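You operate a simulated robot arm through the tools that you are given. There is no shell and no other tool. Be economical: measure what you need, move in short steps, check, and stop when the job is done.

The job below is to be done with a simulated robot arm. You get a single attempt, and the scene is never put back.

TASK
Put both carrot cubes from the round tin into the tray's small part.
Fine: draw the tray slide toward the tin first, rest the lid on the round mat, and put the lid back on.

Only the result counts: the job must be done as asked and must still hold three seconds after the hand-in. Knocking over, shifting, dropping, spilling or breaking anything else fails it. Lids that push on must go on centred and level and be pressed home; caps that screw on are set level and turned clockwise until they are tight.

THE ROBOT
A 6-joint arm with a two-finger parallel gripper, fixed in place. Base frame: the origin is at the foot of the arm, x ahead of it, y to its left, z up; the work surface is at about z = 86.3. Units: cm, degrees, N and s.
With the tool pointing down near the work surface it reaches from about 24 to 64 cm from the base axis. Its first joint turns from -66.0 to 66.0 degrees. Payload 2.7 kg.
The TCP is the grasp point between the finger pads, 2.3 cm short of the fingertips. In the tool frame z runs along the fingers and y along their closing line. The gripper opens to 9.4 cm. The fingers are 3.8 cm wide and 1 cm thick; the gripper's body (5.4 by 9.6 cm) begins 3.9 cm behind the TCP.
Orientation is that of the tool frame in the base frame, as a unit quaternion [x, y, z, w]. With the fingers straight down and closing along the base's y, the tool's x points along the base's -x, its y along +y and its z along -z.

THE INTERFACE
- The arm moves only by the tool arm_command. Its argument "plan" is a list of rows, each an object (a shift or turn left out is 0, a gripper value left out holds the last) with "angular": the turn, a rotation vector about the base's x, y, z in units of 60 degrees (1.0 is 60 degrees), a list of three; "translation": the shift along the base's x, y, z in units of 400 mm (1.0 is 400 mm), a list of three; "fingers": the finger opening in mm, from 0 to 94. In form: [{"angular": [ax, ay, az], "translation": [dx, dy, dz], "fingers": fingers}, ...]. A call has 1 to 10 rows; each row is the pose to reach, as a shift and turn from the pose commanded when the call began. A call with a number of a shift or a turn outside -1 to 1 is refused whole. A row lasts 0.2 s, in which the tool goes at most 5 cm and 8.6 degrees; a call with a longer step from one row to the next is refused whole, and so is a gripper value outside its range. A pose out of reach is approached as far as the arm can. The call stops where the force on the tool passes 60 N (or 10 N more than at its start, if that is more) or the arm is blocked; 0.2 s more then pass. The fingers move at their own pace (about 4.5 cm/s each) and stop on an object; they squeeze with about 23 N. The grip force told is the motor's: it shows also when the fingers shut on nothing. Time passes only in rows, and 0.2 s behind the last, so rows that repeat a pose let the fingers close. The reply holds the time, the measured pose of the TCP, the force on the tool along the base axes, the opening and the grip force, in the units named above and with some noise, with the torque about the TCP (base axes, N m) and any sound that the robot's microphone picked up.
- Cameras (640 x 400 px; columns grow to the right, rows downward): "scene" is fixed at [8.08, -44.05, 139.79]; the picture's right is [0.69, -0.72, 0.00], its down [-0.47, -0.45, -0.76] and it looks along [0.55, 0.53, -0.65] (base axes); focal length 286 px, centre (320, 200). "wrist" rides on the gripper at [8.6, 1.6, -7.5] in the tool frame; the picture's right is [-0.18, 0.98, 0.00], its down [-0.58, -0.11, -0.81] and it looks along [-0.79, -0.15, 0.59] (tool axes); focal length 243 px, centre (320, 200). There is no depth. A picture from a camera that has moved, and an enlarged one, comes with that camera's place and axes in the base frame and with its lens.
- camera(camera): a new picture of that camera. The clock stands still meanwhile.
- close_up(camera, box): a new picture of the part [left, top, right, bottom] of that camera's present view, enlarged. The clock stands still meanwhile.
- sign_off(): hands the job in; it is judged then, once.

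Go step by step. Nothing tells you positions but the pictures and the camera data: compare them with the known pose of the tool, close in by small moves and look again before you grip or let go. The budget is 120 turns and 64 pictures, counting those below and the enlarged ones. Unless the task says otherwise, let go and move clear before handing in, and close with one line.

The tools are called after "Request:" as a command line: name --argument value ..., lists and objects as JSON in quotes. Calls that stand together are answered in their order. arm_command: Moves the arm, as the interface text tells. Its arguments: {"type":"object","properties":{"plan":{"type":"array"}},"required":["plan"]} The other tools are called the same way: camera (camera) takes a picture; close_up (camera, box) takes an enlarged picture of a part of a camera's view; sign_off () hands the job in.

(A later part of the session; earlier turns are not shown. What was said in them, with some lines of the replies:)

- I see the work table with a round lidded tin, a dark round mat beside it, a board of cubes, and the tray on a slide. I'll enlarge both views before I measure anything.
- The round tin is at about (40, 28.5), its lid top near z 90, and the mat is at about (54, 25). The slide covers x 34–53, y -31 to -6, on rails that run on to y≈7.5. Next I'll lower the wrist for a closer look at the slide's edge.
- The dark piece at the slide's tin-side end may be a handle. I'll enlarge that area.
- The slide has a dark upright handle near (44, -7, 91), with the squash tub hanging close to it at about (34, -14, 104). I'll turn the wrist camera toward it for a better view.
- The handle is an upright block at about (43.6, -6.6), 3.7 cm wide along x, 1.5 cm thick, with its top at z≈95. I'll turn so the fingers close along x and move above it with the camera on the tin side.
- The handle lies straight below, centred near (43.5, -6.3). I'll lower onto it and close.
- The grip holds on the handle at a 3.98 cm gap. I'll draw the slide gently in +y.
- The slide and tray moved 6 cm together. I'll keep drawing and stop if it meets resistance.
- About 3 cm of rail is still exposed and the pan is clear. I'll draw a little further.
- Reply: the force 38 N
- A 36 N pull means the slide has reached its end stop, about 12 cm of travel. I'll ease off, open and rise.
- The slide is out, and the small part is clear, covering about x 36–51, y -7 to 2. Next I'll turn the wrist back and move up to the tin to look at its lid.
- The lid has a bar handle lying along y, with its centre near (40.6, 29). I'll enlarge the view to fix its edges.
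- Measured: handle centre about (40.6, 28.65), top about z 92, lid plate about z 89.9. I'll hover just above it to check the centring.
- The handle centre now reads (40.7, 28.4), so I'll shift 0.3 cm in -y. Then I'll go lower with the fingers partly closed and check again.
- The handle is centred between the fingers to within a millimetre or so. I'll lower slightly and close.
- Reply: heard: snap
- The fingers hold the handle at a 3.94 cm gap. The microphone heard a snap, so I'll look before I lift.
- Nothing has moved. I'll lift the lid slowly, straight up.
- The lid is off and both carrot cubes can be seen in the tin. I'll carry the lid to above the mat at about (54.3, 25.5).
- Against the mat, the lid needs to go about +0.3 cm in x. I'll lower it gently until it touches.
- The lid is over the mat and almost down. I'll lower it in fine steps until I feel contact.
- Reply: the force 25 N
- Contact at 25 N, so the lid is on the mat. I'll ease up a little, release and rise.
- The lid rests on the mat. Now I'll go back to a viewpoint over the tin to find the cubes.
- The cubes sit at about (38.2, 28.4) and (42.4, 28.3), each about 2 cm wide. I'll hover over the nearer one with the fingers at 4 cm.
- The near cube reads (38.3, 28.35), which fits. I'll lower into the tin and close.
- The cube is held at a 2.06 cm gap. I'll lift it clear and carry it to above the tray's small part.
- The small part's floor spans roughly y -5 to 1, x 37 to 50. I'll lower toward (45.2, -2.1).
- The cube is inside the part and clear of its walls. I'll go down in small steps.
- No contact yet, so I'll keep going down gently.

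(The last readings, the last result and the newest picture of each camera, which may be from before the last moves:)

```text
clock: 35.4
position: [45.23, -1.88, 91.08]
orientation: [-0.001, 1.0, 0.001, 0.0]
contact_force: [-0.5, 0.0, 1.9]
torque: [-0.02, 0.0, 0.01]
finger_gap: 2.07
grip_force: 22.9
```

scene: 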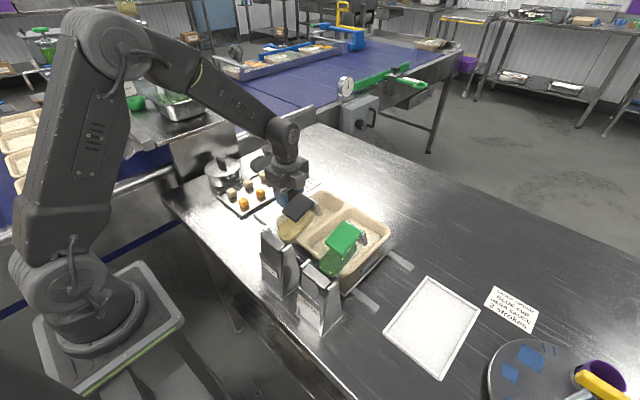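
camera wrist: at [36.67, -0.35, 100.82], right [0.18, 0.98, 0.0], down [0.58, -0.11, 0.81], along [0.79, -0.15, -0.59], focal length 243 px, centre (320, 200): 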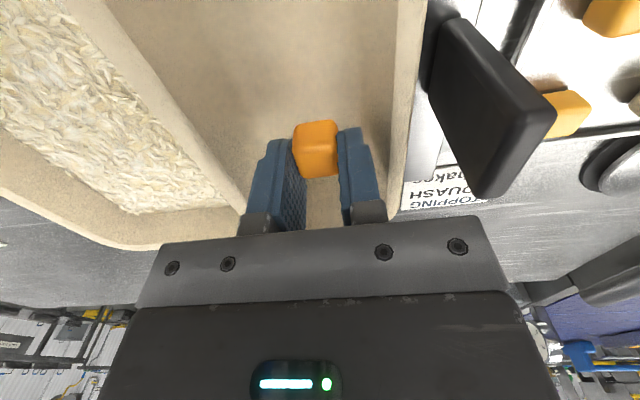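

It's touching the floor lightly, so I'll open a little and rise straight up.

Request:
arm_command --plan '[{"translation": [0, 0, 0.0], "fingers": 26}, {"translation": [0, 0, 0.0], "fingers": 32}, {"translation": [0, 0, 0.02], "fingers": 32}, {"translation": [0, 0, 0.08], "fingers": 32}, {"translation": [0, 0, 0.18], "fingers": 42}, {"translation": [0, 0, 0.29], "fingers": 42}]'

Request:
camera --camera "wrist"

```text
clock: 36.8
position: [45.18, -1.84, 102.56]
orientation: [-0.001, 1.0, 0.001, 0.0]
contact_force: [-0.1, -0.3, -0.4]
torque: [0.0, -0.01, 0.01]
finger_gap: 4.15
grip_force: 0.1
```

```text
22 pictures are left
camera wrist: at [36.42, -0.33, 110.09], right [0.18, 0.98, 0.0], down [0.58, -0.11, 0.81], along [0.79, -0.15, -0.59], focal length 243 px, centre (320, 200)
```

wrist: 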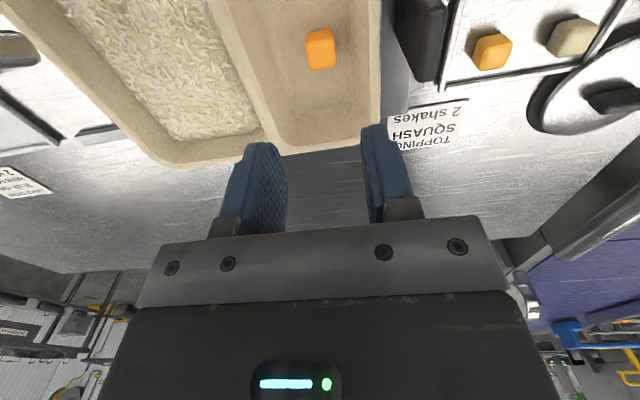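

The first cube sits in the small part. I'll go back over the tin for the second.

Request:
arm_command --plan '[{"translation": [-0.01, 0.08, 0]}, {"translation": [-0.02, 0.19, 0]}, {"translation": [-0.03, 0.3, 0]}, {"translation": [-0.045, 0.41, 0]}, {"translation": [-0.06, 0.52, 0]}, {"translation": [-0.075, 0.63, 0]}, {"translation": [-0.085, 0.72, 0]}, {"translation": [-0.085, 0.752, -0.07]}, {"translation": [-0.085, 0.752, -0.16]}, {"translation": [-0.085, 0.752, -0.205]}]'

Request:
camera --camera "wrist"

Request:
close_up --camera "scene" --box '[190, 135, 270, 195]'

```text
clock: 39.0
position: [41.84, 28.24, 94.26]
orientation: [-0.001, 1.0, 0.002, 0.0]
contact_force: [-0.9, 0.1, 0.3]
torque: [-0.01, 0.0, -0.01]
finger_gap: 4.21
grip_force: 0.1
```

```text
21 pictures are left
camera wrist: at [33.23, 29.77, 101.88], right [0.18, 0.98, 0.0], down [0.58, -0.11, 0.81], along [0.79, -0.15, -0.59], focal length 243 px, centre (320, 200)
```

wrist: 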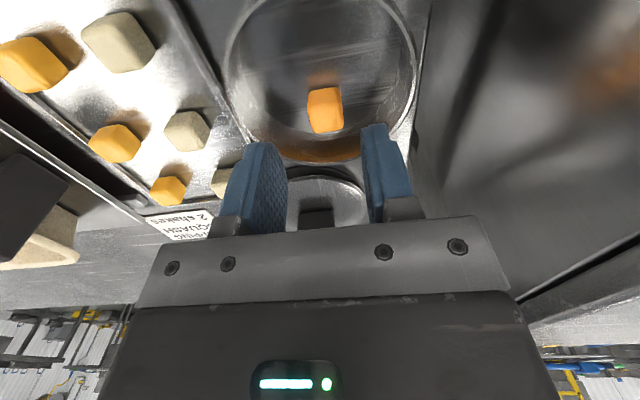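

```text
6.67 times, centred on (230, 165) of scene
camera zoom: at [8.09, -44.05, 139.79], right [0.69, -0.72, 0.0], down [-0.47, -0.45, -0.76], along [0.55, 0.53, -0.65], focal length 1904 px, centre (920, 433)
```

zoom: 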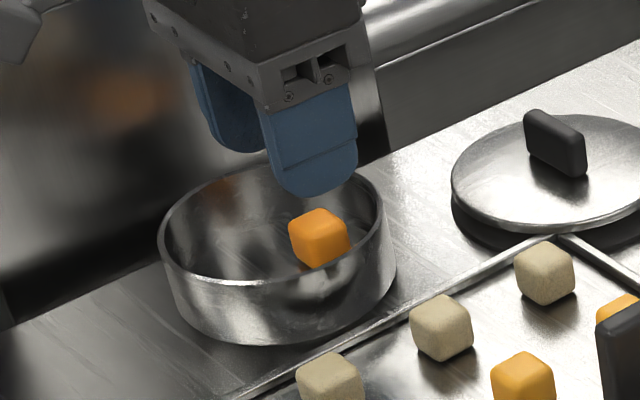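

The second cube is at (42.5, 28.35). I'll shift slightly toward the tin's centre for wall clearance, then lower and grip.

Request:
arm_command --plan '[{"translation": [-0.008, 0.002, -0.04], "fingers": 37}, {"translation": [-0.008, 0.002, -0.08], "fingers": 37}, {"translation": [-0.008, 0.002, -0.105], "fingers": 37}, {"translation": [-0.008, 0.002, -0.12], "fingers": 37}, {"translation": [-0.008, 0.002, -0.12], "fingers": 28}, {"translation": [-0.008, 0.002, -0.12], "fingers": 16}, {"translation": [-0.008, 0.002, -0.12], "fingers": 16}, {"translation": [-0.008, 0.002, -0.12], "fingers": 16}]'

```text
clock: 40.8
position: [41.58, 28.29, 89.45]
orientation: [-0.001, 1.0, 0.0, 0.0]
contact_force: [0.5, 0.8, -0.8]
torque: [-0.01, -0.03, 0.0]
finger_gap: 2.01
grip_force: 22.7
```

The second cube is held at 2.01 cm. I'll carry it to the part's near side at about x 40.8, away from the first cube.

Request:
arm_command --plan '[{"translation": [0, 0, 0.06]}, {"translation": [0, 0, 0.16]}, {"translation": [0, 0, 0.26]}, {"translation": [0, -0.08, 0.34]}, {"translation": [0, -0.19, 0.34]}, {"translation": [0, -0.3, 0.34]}, {"translation": [-0.01, -0.41, 0.34]}, {"translation": [-0.02, -0.52, 0.34]}, {"translation": [-0.03, -0.63, 0.34]}, {"translation": [-0.04, -0.735, 0.34]}]'

Request:
camera --camera "wrist"

Request:
close_up --camera "scene" --box '[230, 120, 370, 240]'

```text
clock: 43.0
position: [39.98, -1.24, 103.08]
orientation: [-0.001, 1.0, 0.001, 0.0]
contact_force: [-0.5, -0.1, 0.3]
torque: [0.03, 0.03, -0.04]
finger_gap: 2.04
grip_force: 22.6
```

```text
19 pictures are left
camera wrist: at [31.27, 0.14, 110.73], right [0.18, 0.98, 0.0], down [0.58, -0.11, 0.81], along [0.79, -0.15, -0.59], focal length 243 px, centre (320, 200)
```

wrist: 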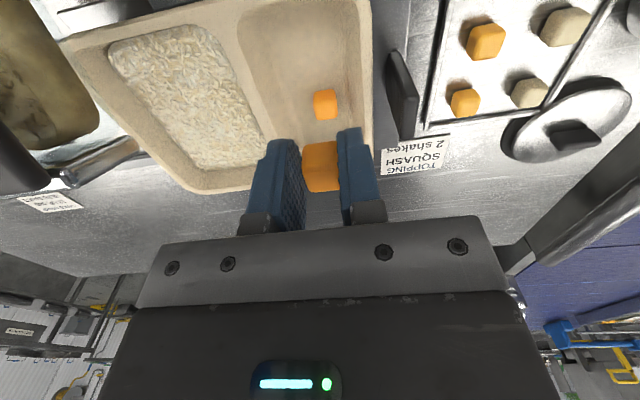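

```text
3.33 times, centred on (300, 180) of scene
camera zoom: at [8.09, -44.05, 139.79], right [0.69, -0.72, 0.0], down [-0.47, -0.45, -0.76], along [0.55, 0.53, -0.65], focal length 952 px, centre (387, 267)
```

zoom: 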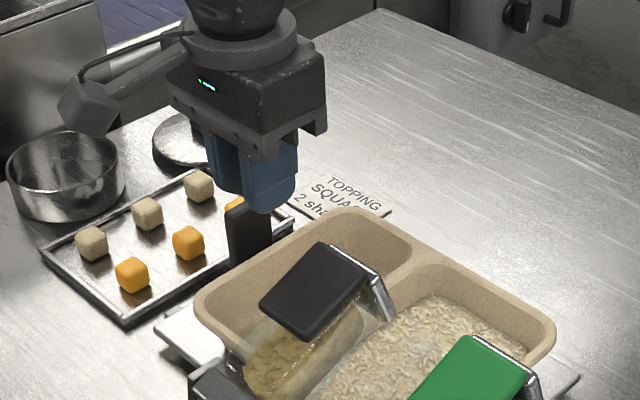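

The tub is well clear. I'll lower to just above the tray floor, as I did for the first cube.

Request:
arm_command --plan '[{"translation": [-0.002, -0.016, -0.06]}, {"translation": [-0.002, -0.016, -0.15]}, {"translation": [-0.002, -0.016, -0.22]}, {"translation": [-0.002, -0.016, -0.26]}, {"translation": [-0.002, -0.016, -0.28]}]'

Request:
camera --camera "wrist"

```text
clock: 44.2
position: [39.89, -1.73, 91.94]
orientation: [-0.001, 1.0, 0.001, 0.0]
contact_force: [0.2, 0.8, -1.3]
torque: [0.01, -0.01, -0.01]
finger_gap: 2.02
grip_force: 23.2
```

```text
17 pictures are left
camera wrist: at [31.2, -0.24, 99.44], right [0.18, 0.98, 0.0], down [0.58, -0.11, 0.81], along [0.79, -0.15, -0.59], focal length 243 px, centre (320, 200)
```

wrist: 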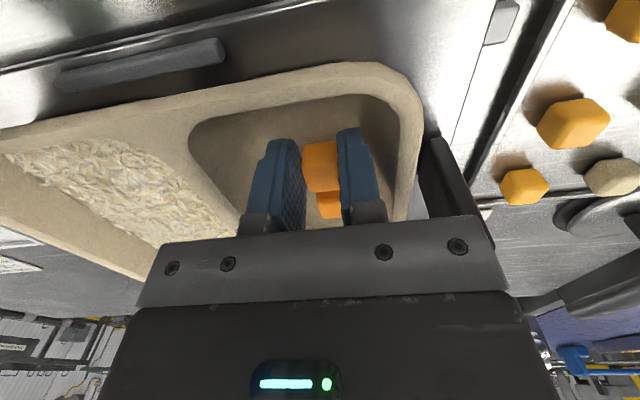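

Request:
arm_command --plan '[{"translation": [0, -0.003, -0.008]}, {"translation": [0, -0.003, -0.016]}, {"translation": [0, -0.003, -0.022]}]'

```text
clock: 45.0
position: [39.97, -1.8, 91.2]
orientation: [-0.001, 1.0, 0.001, 0.003]
contact_force: [-2.7, 0.7, 22.6]
torque: [0.01, -0.12, 0.0]
finger_gap: 2.05
grip_force: 22.7
```

It's on the floor, with contact at 22 N. I'll ease up slightly, open and rise.

Request:
arm_command --plan '[{"translation": [0, 0, 0.005]}, {"translation": [0, 0, 0.005], "fingers": 26}, {"translation": [0, 0, 0.005], "fingers": 32}, {"translation": [0, 0, 0.03], "fingers": 32}, {"translation": [0, 0, 0.1], "fingers": 32}, {"translation": [0, 0, 0.2], "fingers": 42}, {"translation": [0, 0, 0.3], "fingers": 60}]'

Request:
camera --camera "wrist"

```text
clock: 46.6
position: [39.64, -1.82, 102.85]
orientation: [-0.001, 1.0, 0.001, 0.0]
contact_force: [0.3, -0.2, 0.3]
torque: [0.0, 0.02, 0.01]
finger_gap: 6.01
grip_force: 0.1
```

```text
16 pictures are left
camera wrist: at [31.03, -0.3, 110.42], right [0.18, 0.98, 0.0], down [0.58, -0.11, 0.81], along [0.79, -0.15, -0.59], focal length 243 px, centre (320, 200)
```

wrist: 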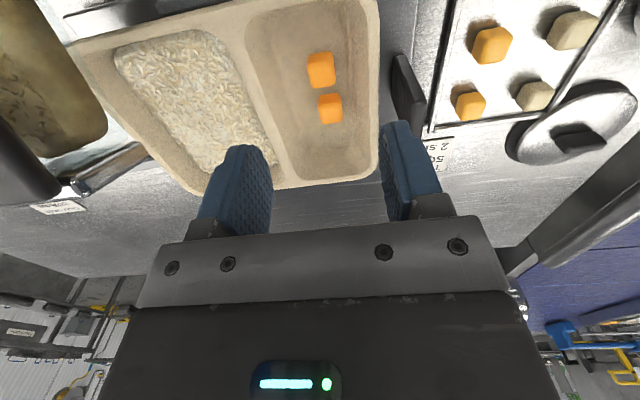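

Both cubes are in the small part. Now I'll go back for the lid on the mat.

Request:
arm_command --plan '[{"translation": [0.03, 0.09, 0.0], "fingers": 62}, {"translation": [0.08, 0.18, 0.0]}, {"translation": [0.13, 0.27, 0.0]}, {"translation": [0.18, 0.36, 0.0]}, {"translation": [0.23, 0.45, 0.0]}, {"translation": [0.28, 0.54, 0.0]}, {"translation": [0.33, 0.62, -0.02]}, {"translation": [0.373, 0.683, -0.07]}, {"translation": [0.373, 0.683, -0.15]}, {"translation": [0.373, 0.683, -0.2]}]'

Request:
camera --camera "wrist"

```text
clock: 48.8
position: [54.62, 25.53, 95.13]
orientation: [-0.001, 1.0, 0.001, 0.0]
contact_force: [0.1, 0.7, -0.5]
torque: [0.01, 0.01, 0.0]
finger_gap: 6.22
grip_force: 0.0
```

```text
15 pictures are left
camera wrist: at [46.0, 27.04, 102.69], right [0.18, 0.98, 0.0], down [0.58, -0.11, 0.81], along [0.79, -0.15, -0.59], focal length 243 px, centre (320, 200)
```

wrist: 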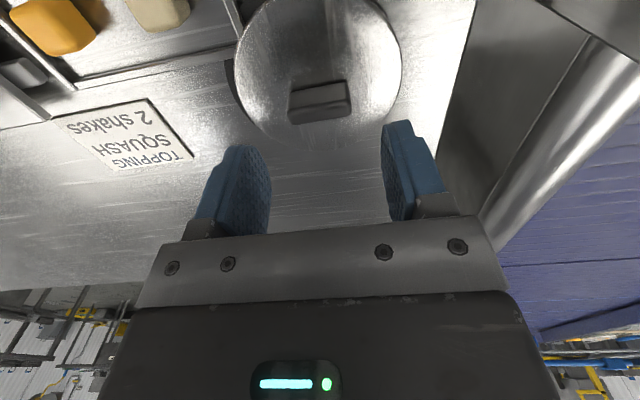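

The handle is centred below at (54.6, 25.4). I'll lower and grip it at the same depth as before.

Request:
arm_command --plan '[{"translation": [0.0, -0.002, -0.05]}, {"translation": [0.0, -0.002, -0.09]}, {"translation": [0.0, -0.002, -0.12]}, {"translation": [0.0, -0.002, -0.131]}, {"translation": [0.0, -0.002, -0.131], "fingers": 45}, {"translation": [0.0, -0.002, -0.131], "fingers": 30}, {"translation": [0.0, -0.002, -0.131], "fingers": 30}, {"translation": [0.0, -0.002, -0.131], "fingers": 30}]'

```text
clock: 50.6
position: [54.79, 25.31, 89.86]
orientation: [-0.001, 1.0, 0.001, 0.0]
contact_force: [-0.1, -0.5, 0.4]
torque: [0.01, 0.01, 0.01]
finger_gap: 4.0
grip_force: 23.3
```

The lid is gripped at 4.0 cm. I'll lift it and carry it back over the tin, to the spot where I first gripped it.

Request:
arm_command --plan '[{"translation": [0, 0, 0.03]}, {"translation": [0, 0, 0.1]}, {"translation": [-0.01, 0, 0.2]}, {"translation": [-0.08, 0.018, 0.22]}, {"translation": [-0.17, 0.038, 0.22]}, {"translation": [-0.26, 0.058, 0.22]}, {"translation": [-0.32, 0.07, 0.2]}, {"translation": [-0.348, 0.0765, 0.16]}, {"translation": [-0.348, 0.0765, 0.12]}, {"translation": [-0.348, 0.0765, 0.12]}]'

Request:
close_up --camera "scene" --box '[190, 135, 270, 195]'

Request:
close_up --camera "wrist" --box '[190, 0, 450, 240]'

```text
clock: 52.8
position: [40.71, 28.36, 94.55]
orientation: [0.0, 1.0, 0.0, 0.0]
contact_force: [0.0, -0.2, -1.0]
torque: [-0.02, 0.0, 0.0]
finger_gap: 3.98
grip_force: 23.5
```

```text
6.67 times, centred on (230, 165) of scene
camera zoom: at [8.09, -44.05, 139.79], right [0.69, -0.72, 0.0], down [-0.47, -0.45, -0.76], along [0.55, 0.53, -0.65], focal length 1904 px, centre (920, 433)
```

zoom: 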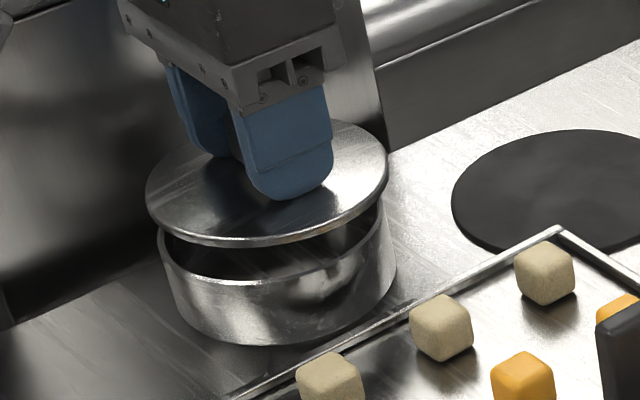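

```text
1.67 times, centred on (320, 120) of wrist
camera zoom: at [32.19, 29.94, 102.11], right [0.18, 0.98, 0.0], down [0.58, -0.11, 0.81], along [0.79, -0.15, -0.59], focal length 404 px, centre (320, 333)
```

zoom: 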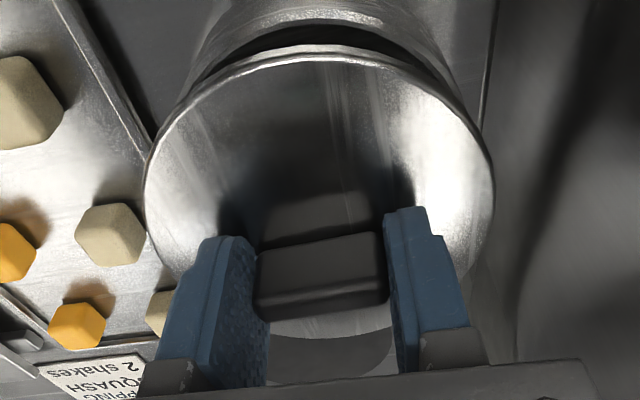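

The lid hangs about 1.9 cm above its seat. I'll take sharper pictures to check that lid and rim are concentric before lowering.

Request:
close_up --camera "scene" --box '[200, 150, 250, 190]'

```text
10.00 times, centred on (225, 170) of scene
camera zoom: at [8.09, -44.05, 139.79], right [0.69, -0.72, 0.0], down [-0.47, -0.45, -0.76], along [0.55, 0.53, -0.65], focal length 2855 px, centre (1270, 500)
```

zoom: 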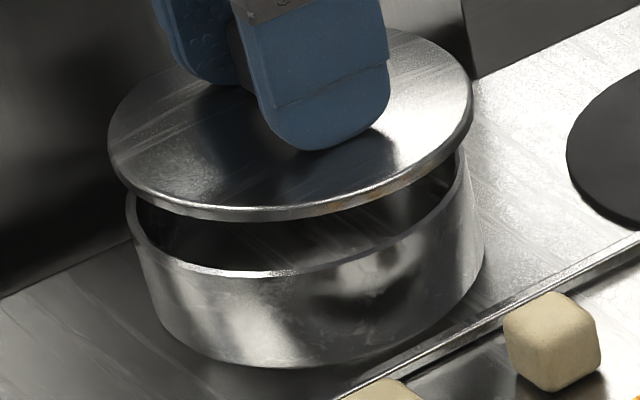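

Compared with its seated outline, the lid sits about 0.35 cm to the image's right, mostly +x. I'll correct that, come closer and compare again.

Request:
arm_command --plan '[{"translation": [-0.004, 0.001, -0.004]}, {"translation": [-0.008, 0.002, -0.016]}, {"translation": [-0.008, 0.002, -0.028]}, {"translation": [-0.008, 0.002, -0.03]}]'

Request:
close_up --camera "scene" --box '[200, 150, 250, 190]'

Request:
close_up --camera "wrist" --box '[190, 0, 450, 240]'

```text
clock: 53.8
position: [40.42, 28.46, 93.29]
orientation: [-0.001, 1.0, 0.001, -0.001]
contact_force: [-0.1, 0.2, -0.2]
torque: [0.02, -0.02, 0.0]
finger_gap: 3.96
grip_force: 23.1
```

```text
10.00 times, centred on (225, 170) of scene
camera zoom: at [8.09, -44.05, 139.79], right [0.69, -0.72, 0.0], down [-0.47, -0.45, -0.76], along [0.55, 0.53, -0.65], focal length 2855 px, centre (1270, 500)
```

zoom: 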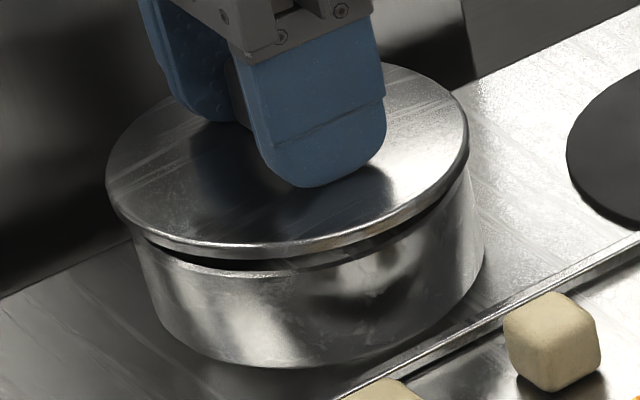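

```text
1.67 times, centred on (320, 120) of wrist
camera zoom: at [31.84, 30.01, 100.94], right [0.18, 0.98, 0.0], down [0.58, -0.11, 0.81], along [0.79, -0.15, -0.59], focal length 404 px, centre (320, 333)
```

zoom: 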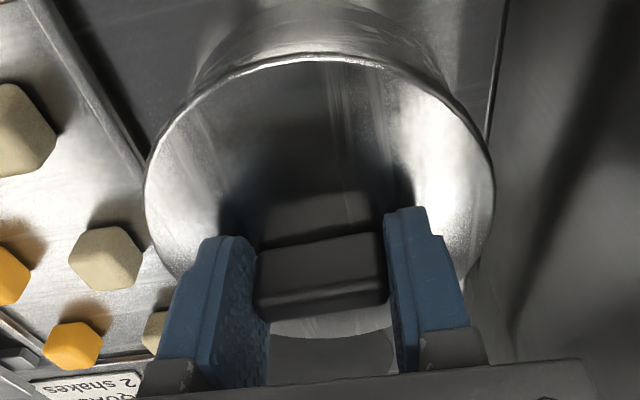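

The lid's outline now matches the seated one for this height. I'll lower it onto the rim in small steps.

Request:
arm_command --plan '[{"translation": [0, 0, -0.005]}, {"translation": [0, 0, -0.009]}, {"translation": [0, 0, -0.013]}, {"translation": [0, 0, -0.016]}]'

Request:
close_up --camera "scene" --box '[200, 150, 250, 190]'

```text
clock: 54.8
position: [40.51, 28.38, 92.79]
orientation: [-0.001, 1.0, 0.001, 0.0]
contact_force: [-0.2, 0.0, -1.0]
torque: [-0.01, -0.01, -0.02]
finger_gap: 3.99
grip_force: 23.1
```

```text
10.00 times, centred on (225, 170) of scene
camera zoom: at [8.09, -44.05, 139.79], right [0.69, -0.72, 0.0], down [-0.47, -0.45, -0.76], along [0.55, 0.53, -0.65], focal length 2855 px, centre (1270, 500)
```

zoom: 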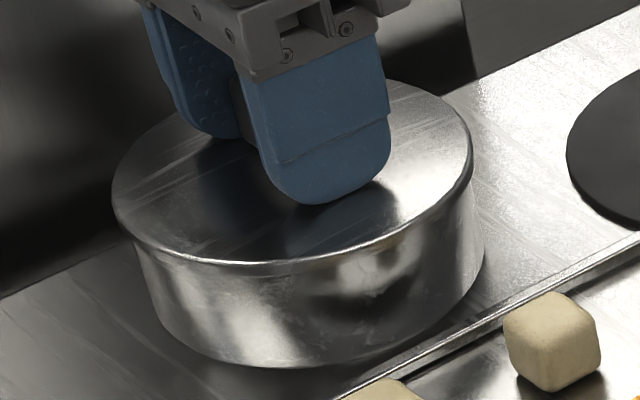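

The lid is almost seated and still centred. I'll carry on down and press it home.

Request:
arm_command --plan '[{"translation": [0, 0, -0.004]}, {"translation": [0, 0, -0.008]}, {"translation": [0, 0, -0.012]}]'

```text
clock: 55.6
position: [40.44, 28.54, 92.54]
orientation: [-0.002, 1.0, 0.002, 0.0]
contact_force: [-12.2, -3.6, 25.6]
torque: [-0.11, 0.12, 0.2]
finger_gap: 3.97
grip_force: 22.7
```

Contact is at 26 N with -12 N along x, so the lid is slightly too far in +x. I'll shift 0.1 cm in -x and press a little more.

Request:
arm_command --plan '[{"translation": [-0.003, -0.001, 0]}, {"translation": [-0.003, -0.001, -0.004]}, {"translation": [-0.003, -0.001, -0.008]}]'

```text
clock: 56.4
position: [40.52, 28.46, 92.65]
orientation: [-0.001, 1.0, 0.004, 0.004]
contact_force: [-8.9, -1.0, 49.1]
torque: [-0.78, 0.62, 0.15]
finger_gap: 3.98
grip_force: 22.8
```

It's pressed at 49 N with no click heard. I'll look at the seam.

Request:
close_up --camera "scene" --box '[200, 150, 250, 190]'

Request:
close_up --camera "wrist" --box '[190, 0, 450, 240]'

```text
10.00 times, centred on (225, 170) of scene
camera zoom: at [8.0, -44.09, 139.78], right [0.69, -0.72, 0.0], down [-0.47, -0.45, -0.76], along [0.55, 0.53, -0.65], focal length 2855 px, centre (1270, 500)
```

zoom: 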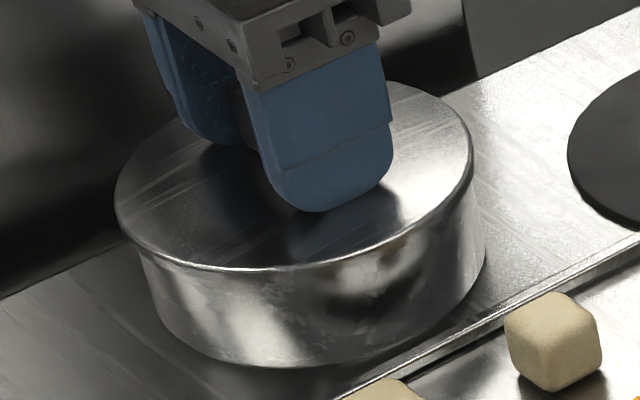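

```text
1.67 times, centred on (320, 120) of wrist
camera zoom: at [31.77, 29.99, 99.99], right [0.18, 0.98, 0.01], down [0.57, -0.11, 0.81], along [0.8, -0.14, -0.59], focal length 404 px, centre (320, 333)
```

zoom: 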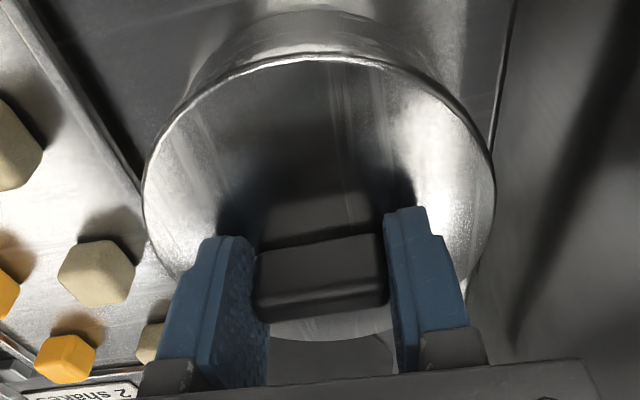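

The outline matches the original seated lid: level, centred and with no gap. I'll ease off, release and rise.

Request:
arm_command --plan '[{"translation": [0, 0, 0.006]}, {"translation": [0, 0, 0.01]}, {"translation": [0, 0, 0.01], "fingers": 50}, {"translation": [0, 0, 0.01], "fingers": 60}, {"translation": [0, 0, 0.04], "fingers": 60}, {"translation": [0, 0, 0.12], "fingers": 60}]'

Request:
close_up --camera "scene" --box '[200, 150, 250, 190]'

```text
clock: 57.8
position: [40.54, 28.26, 96.68]
orientation: [0.0, 1.0, 0.0, -0.001]
contact_force: [-0.7, 0.2, -0.5]
torque: [0.01, 0.0, 0.0]
finger_gap: 5.99
grip_force: 0.0
heard: snap
```

```text
10.00 times, centred on (225, 170) of scene
camera zoom: at [8.08, -44.05, 139.79], right [0.69, -0.72, 0.0], down [-0.47, -0.45, -0.76], along [0.55, 0.53, -0.65], focal length 2855 px, centre (1270, 500)
```

zoom: 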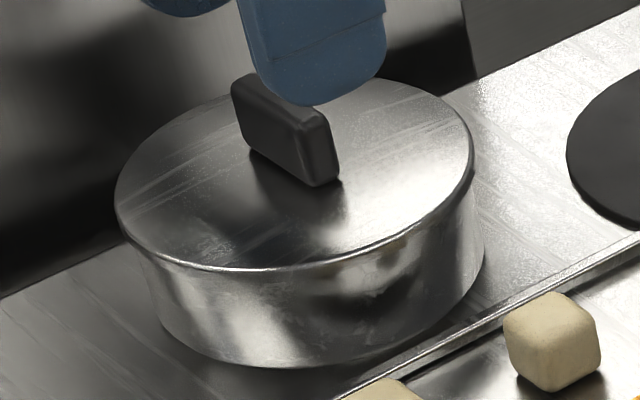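

A snap was heard as I released, so it may have just clicked in or out. To be sure, I'll press straight down on the handle with closed fingers.

Request:
arm_command --plan '[{"translation": [0.001, 0.002, 0], "fingers": 0}, {"translation": [0.001, 0.002, 0], "fingers": 0}, {"translation": [0.001, 0.002, 0], "fingers": 0}, {"translation": [0.001, 0.002, 0], "fingers": 0}, {"translation": [0.001, 0.002, -0.03], "fingers": 0}, {"translation": [0.001, 0.002, -0.046], "fingers": 0}, {"translation": [0.001, 0.002, -0.052], "fingers": 0}, {"translation": [0.001, 0.002, -0.058], "fingers": 0}]'

```text
clock: 59.6
position: [40.67, 28.53, 94.97]
orientation: [0.0, 1.0, 0.003, 0.004]
contact_force: [-13.5, -13.2, 52.9]
torque: [-0.3, 0.37, -0.06]
finger_gap: 0.0
grip_force: 22.5
```

It took 53 N with no movement and no new click, so the lid is home. I'll lift off and check.

Request:
arm_command --plan '[{"translation": [0, 0, 0.01]}, {"translation": [0, 0, 0.04]}, {"translation": [-0.02, 0, 0.12]}, {"translation": [-0.06, 0, 0.24]}, {"translation": [-0.12, 0, 0.34]}, {"translation": [-0.15, 0, 0.4]}]'

Request:
close_up --camera "scene" --box '[200, 150, 250, 190]'

Request:
camera --camera "wrist"

Request:
camera --camera "scene"

```text
refused: row 4 steps farther than a row can; nothing moved
```

```text
10.00 times, centred on (225, 170) of scene
camera zoom: at [7.98, -44.13, 139.77], right [0.69, -0.72, 0.0], down [-0.47, -0.45, -0.76], along [0.55, 0.53, -0.65], focal length 2855 px, centre (1270, 500)
```

zoom: 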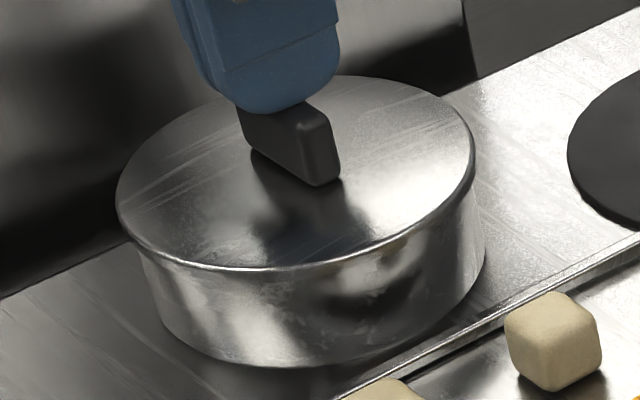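

```text
4 pictures are left
camera wrist: at [31.84, 29.99, 102.48], right [0.18, 0.98, 0.01], down [0.57, -0.11, 0.81], along [0.8, -0.14, -0.59], focal length 243 px, centre (320, 200)
```

wrist: 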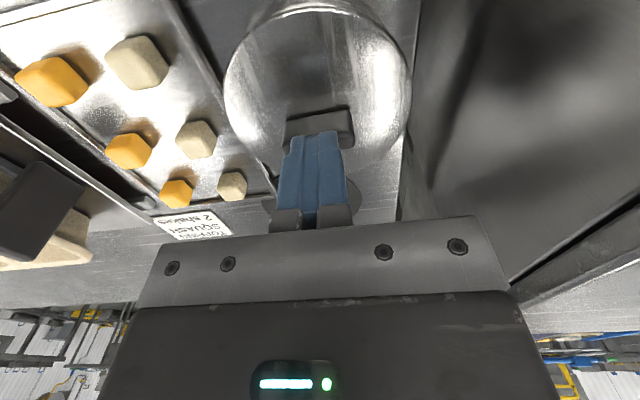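

```text
3 pictures are left
```

scene: 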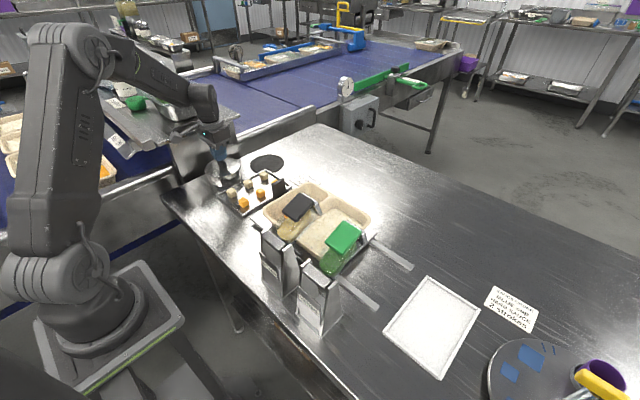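

That move was refused because one step was too long, so the fingers are still pressing. The lid looks seated, so I'll lift off in shorter steps.

Request:
arm_command --plan '[{"translation": [0, 0, 0.01]}, {"translation": [0, 0, 0.04]}, {"translation": [-0.01, 0, 0.12]}, {"translation": [-0.04, 0, 0.22]}, {"translation": [-0.08, 0, 0.32]}, {"translation": [-0.1, 0, 0.38]}]'

Request:
camera --camera "wrist"

Request:
close_up --camera "scene" --box '[200, 150, 250, 190]'

```text
clock: 61.0
position: [36.3, 28.7, 109.73]
orientation: [-0.001, 1.0, 0.0, 0.0]
contact_force: [0.1, -0.4, -0.6]
torque: [-0.02, 0.0, 0.01]
finger_gap: 0.01
grip_force: 23.3
```

```text
2 pictures are left
camera wrist: at [27.68, 30.15, 117.23], right [0.18, 0.98, 0.0], down [0.58, -0.11, 0.81], along [0.79, -0.15, -0.59], focal length 243 px, centre (320, 200)
```

wrist: 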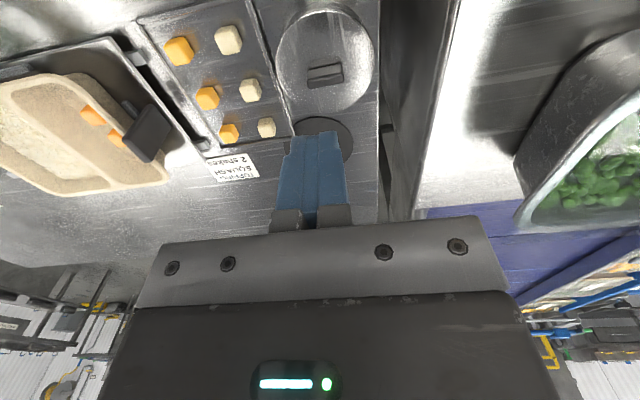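

```text
10.00 times, centred on (225, 170) of scene
camera zoom: at [8.08, -44.05, 139.79], right [0.69, -0.72, 0.0], down [-0.47, -0.45, -0.76], along [0.55, 0.53, -0.65], focal length 2855 px, centre (1270, 500)
```

zoom: 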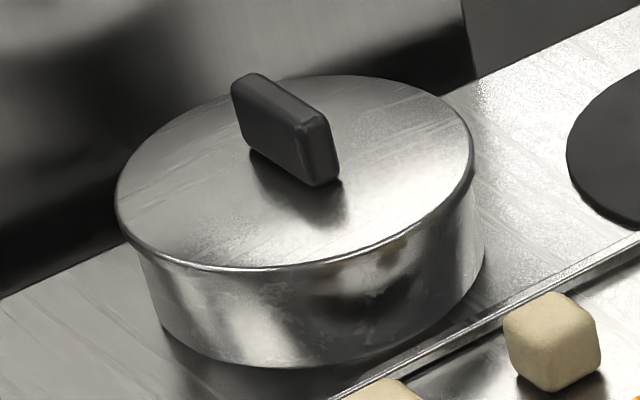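

The lid is level and centred on the tin, both carrot cubes are in the small part, and the arm is clear. I'm handing in.

Request:
sign_off

```text
The job is handed in.
```

Both carrot cubes are in the tray's small part, the slide is drawn to its stop toward the tin, and the lid is back on the tin and pressed down. I heard a snap as I let go of the lid, so I pressed it again at about 53 N; it didn't move, and it looks level and centred.
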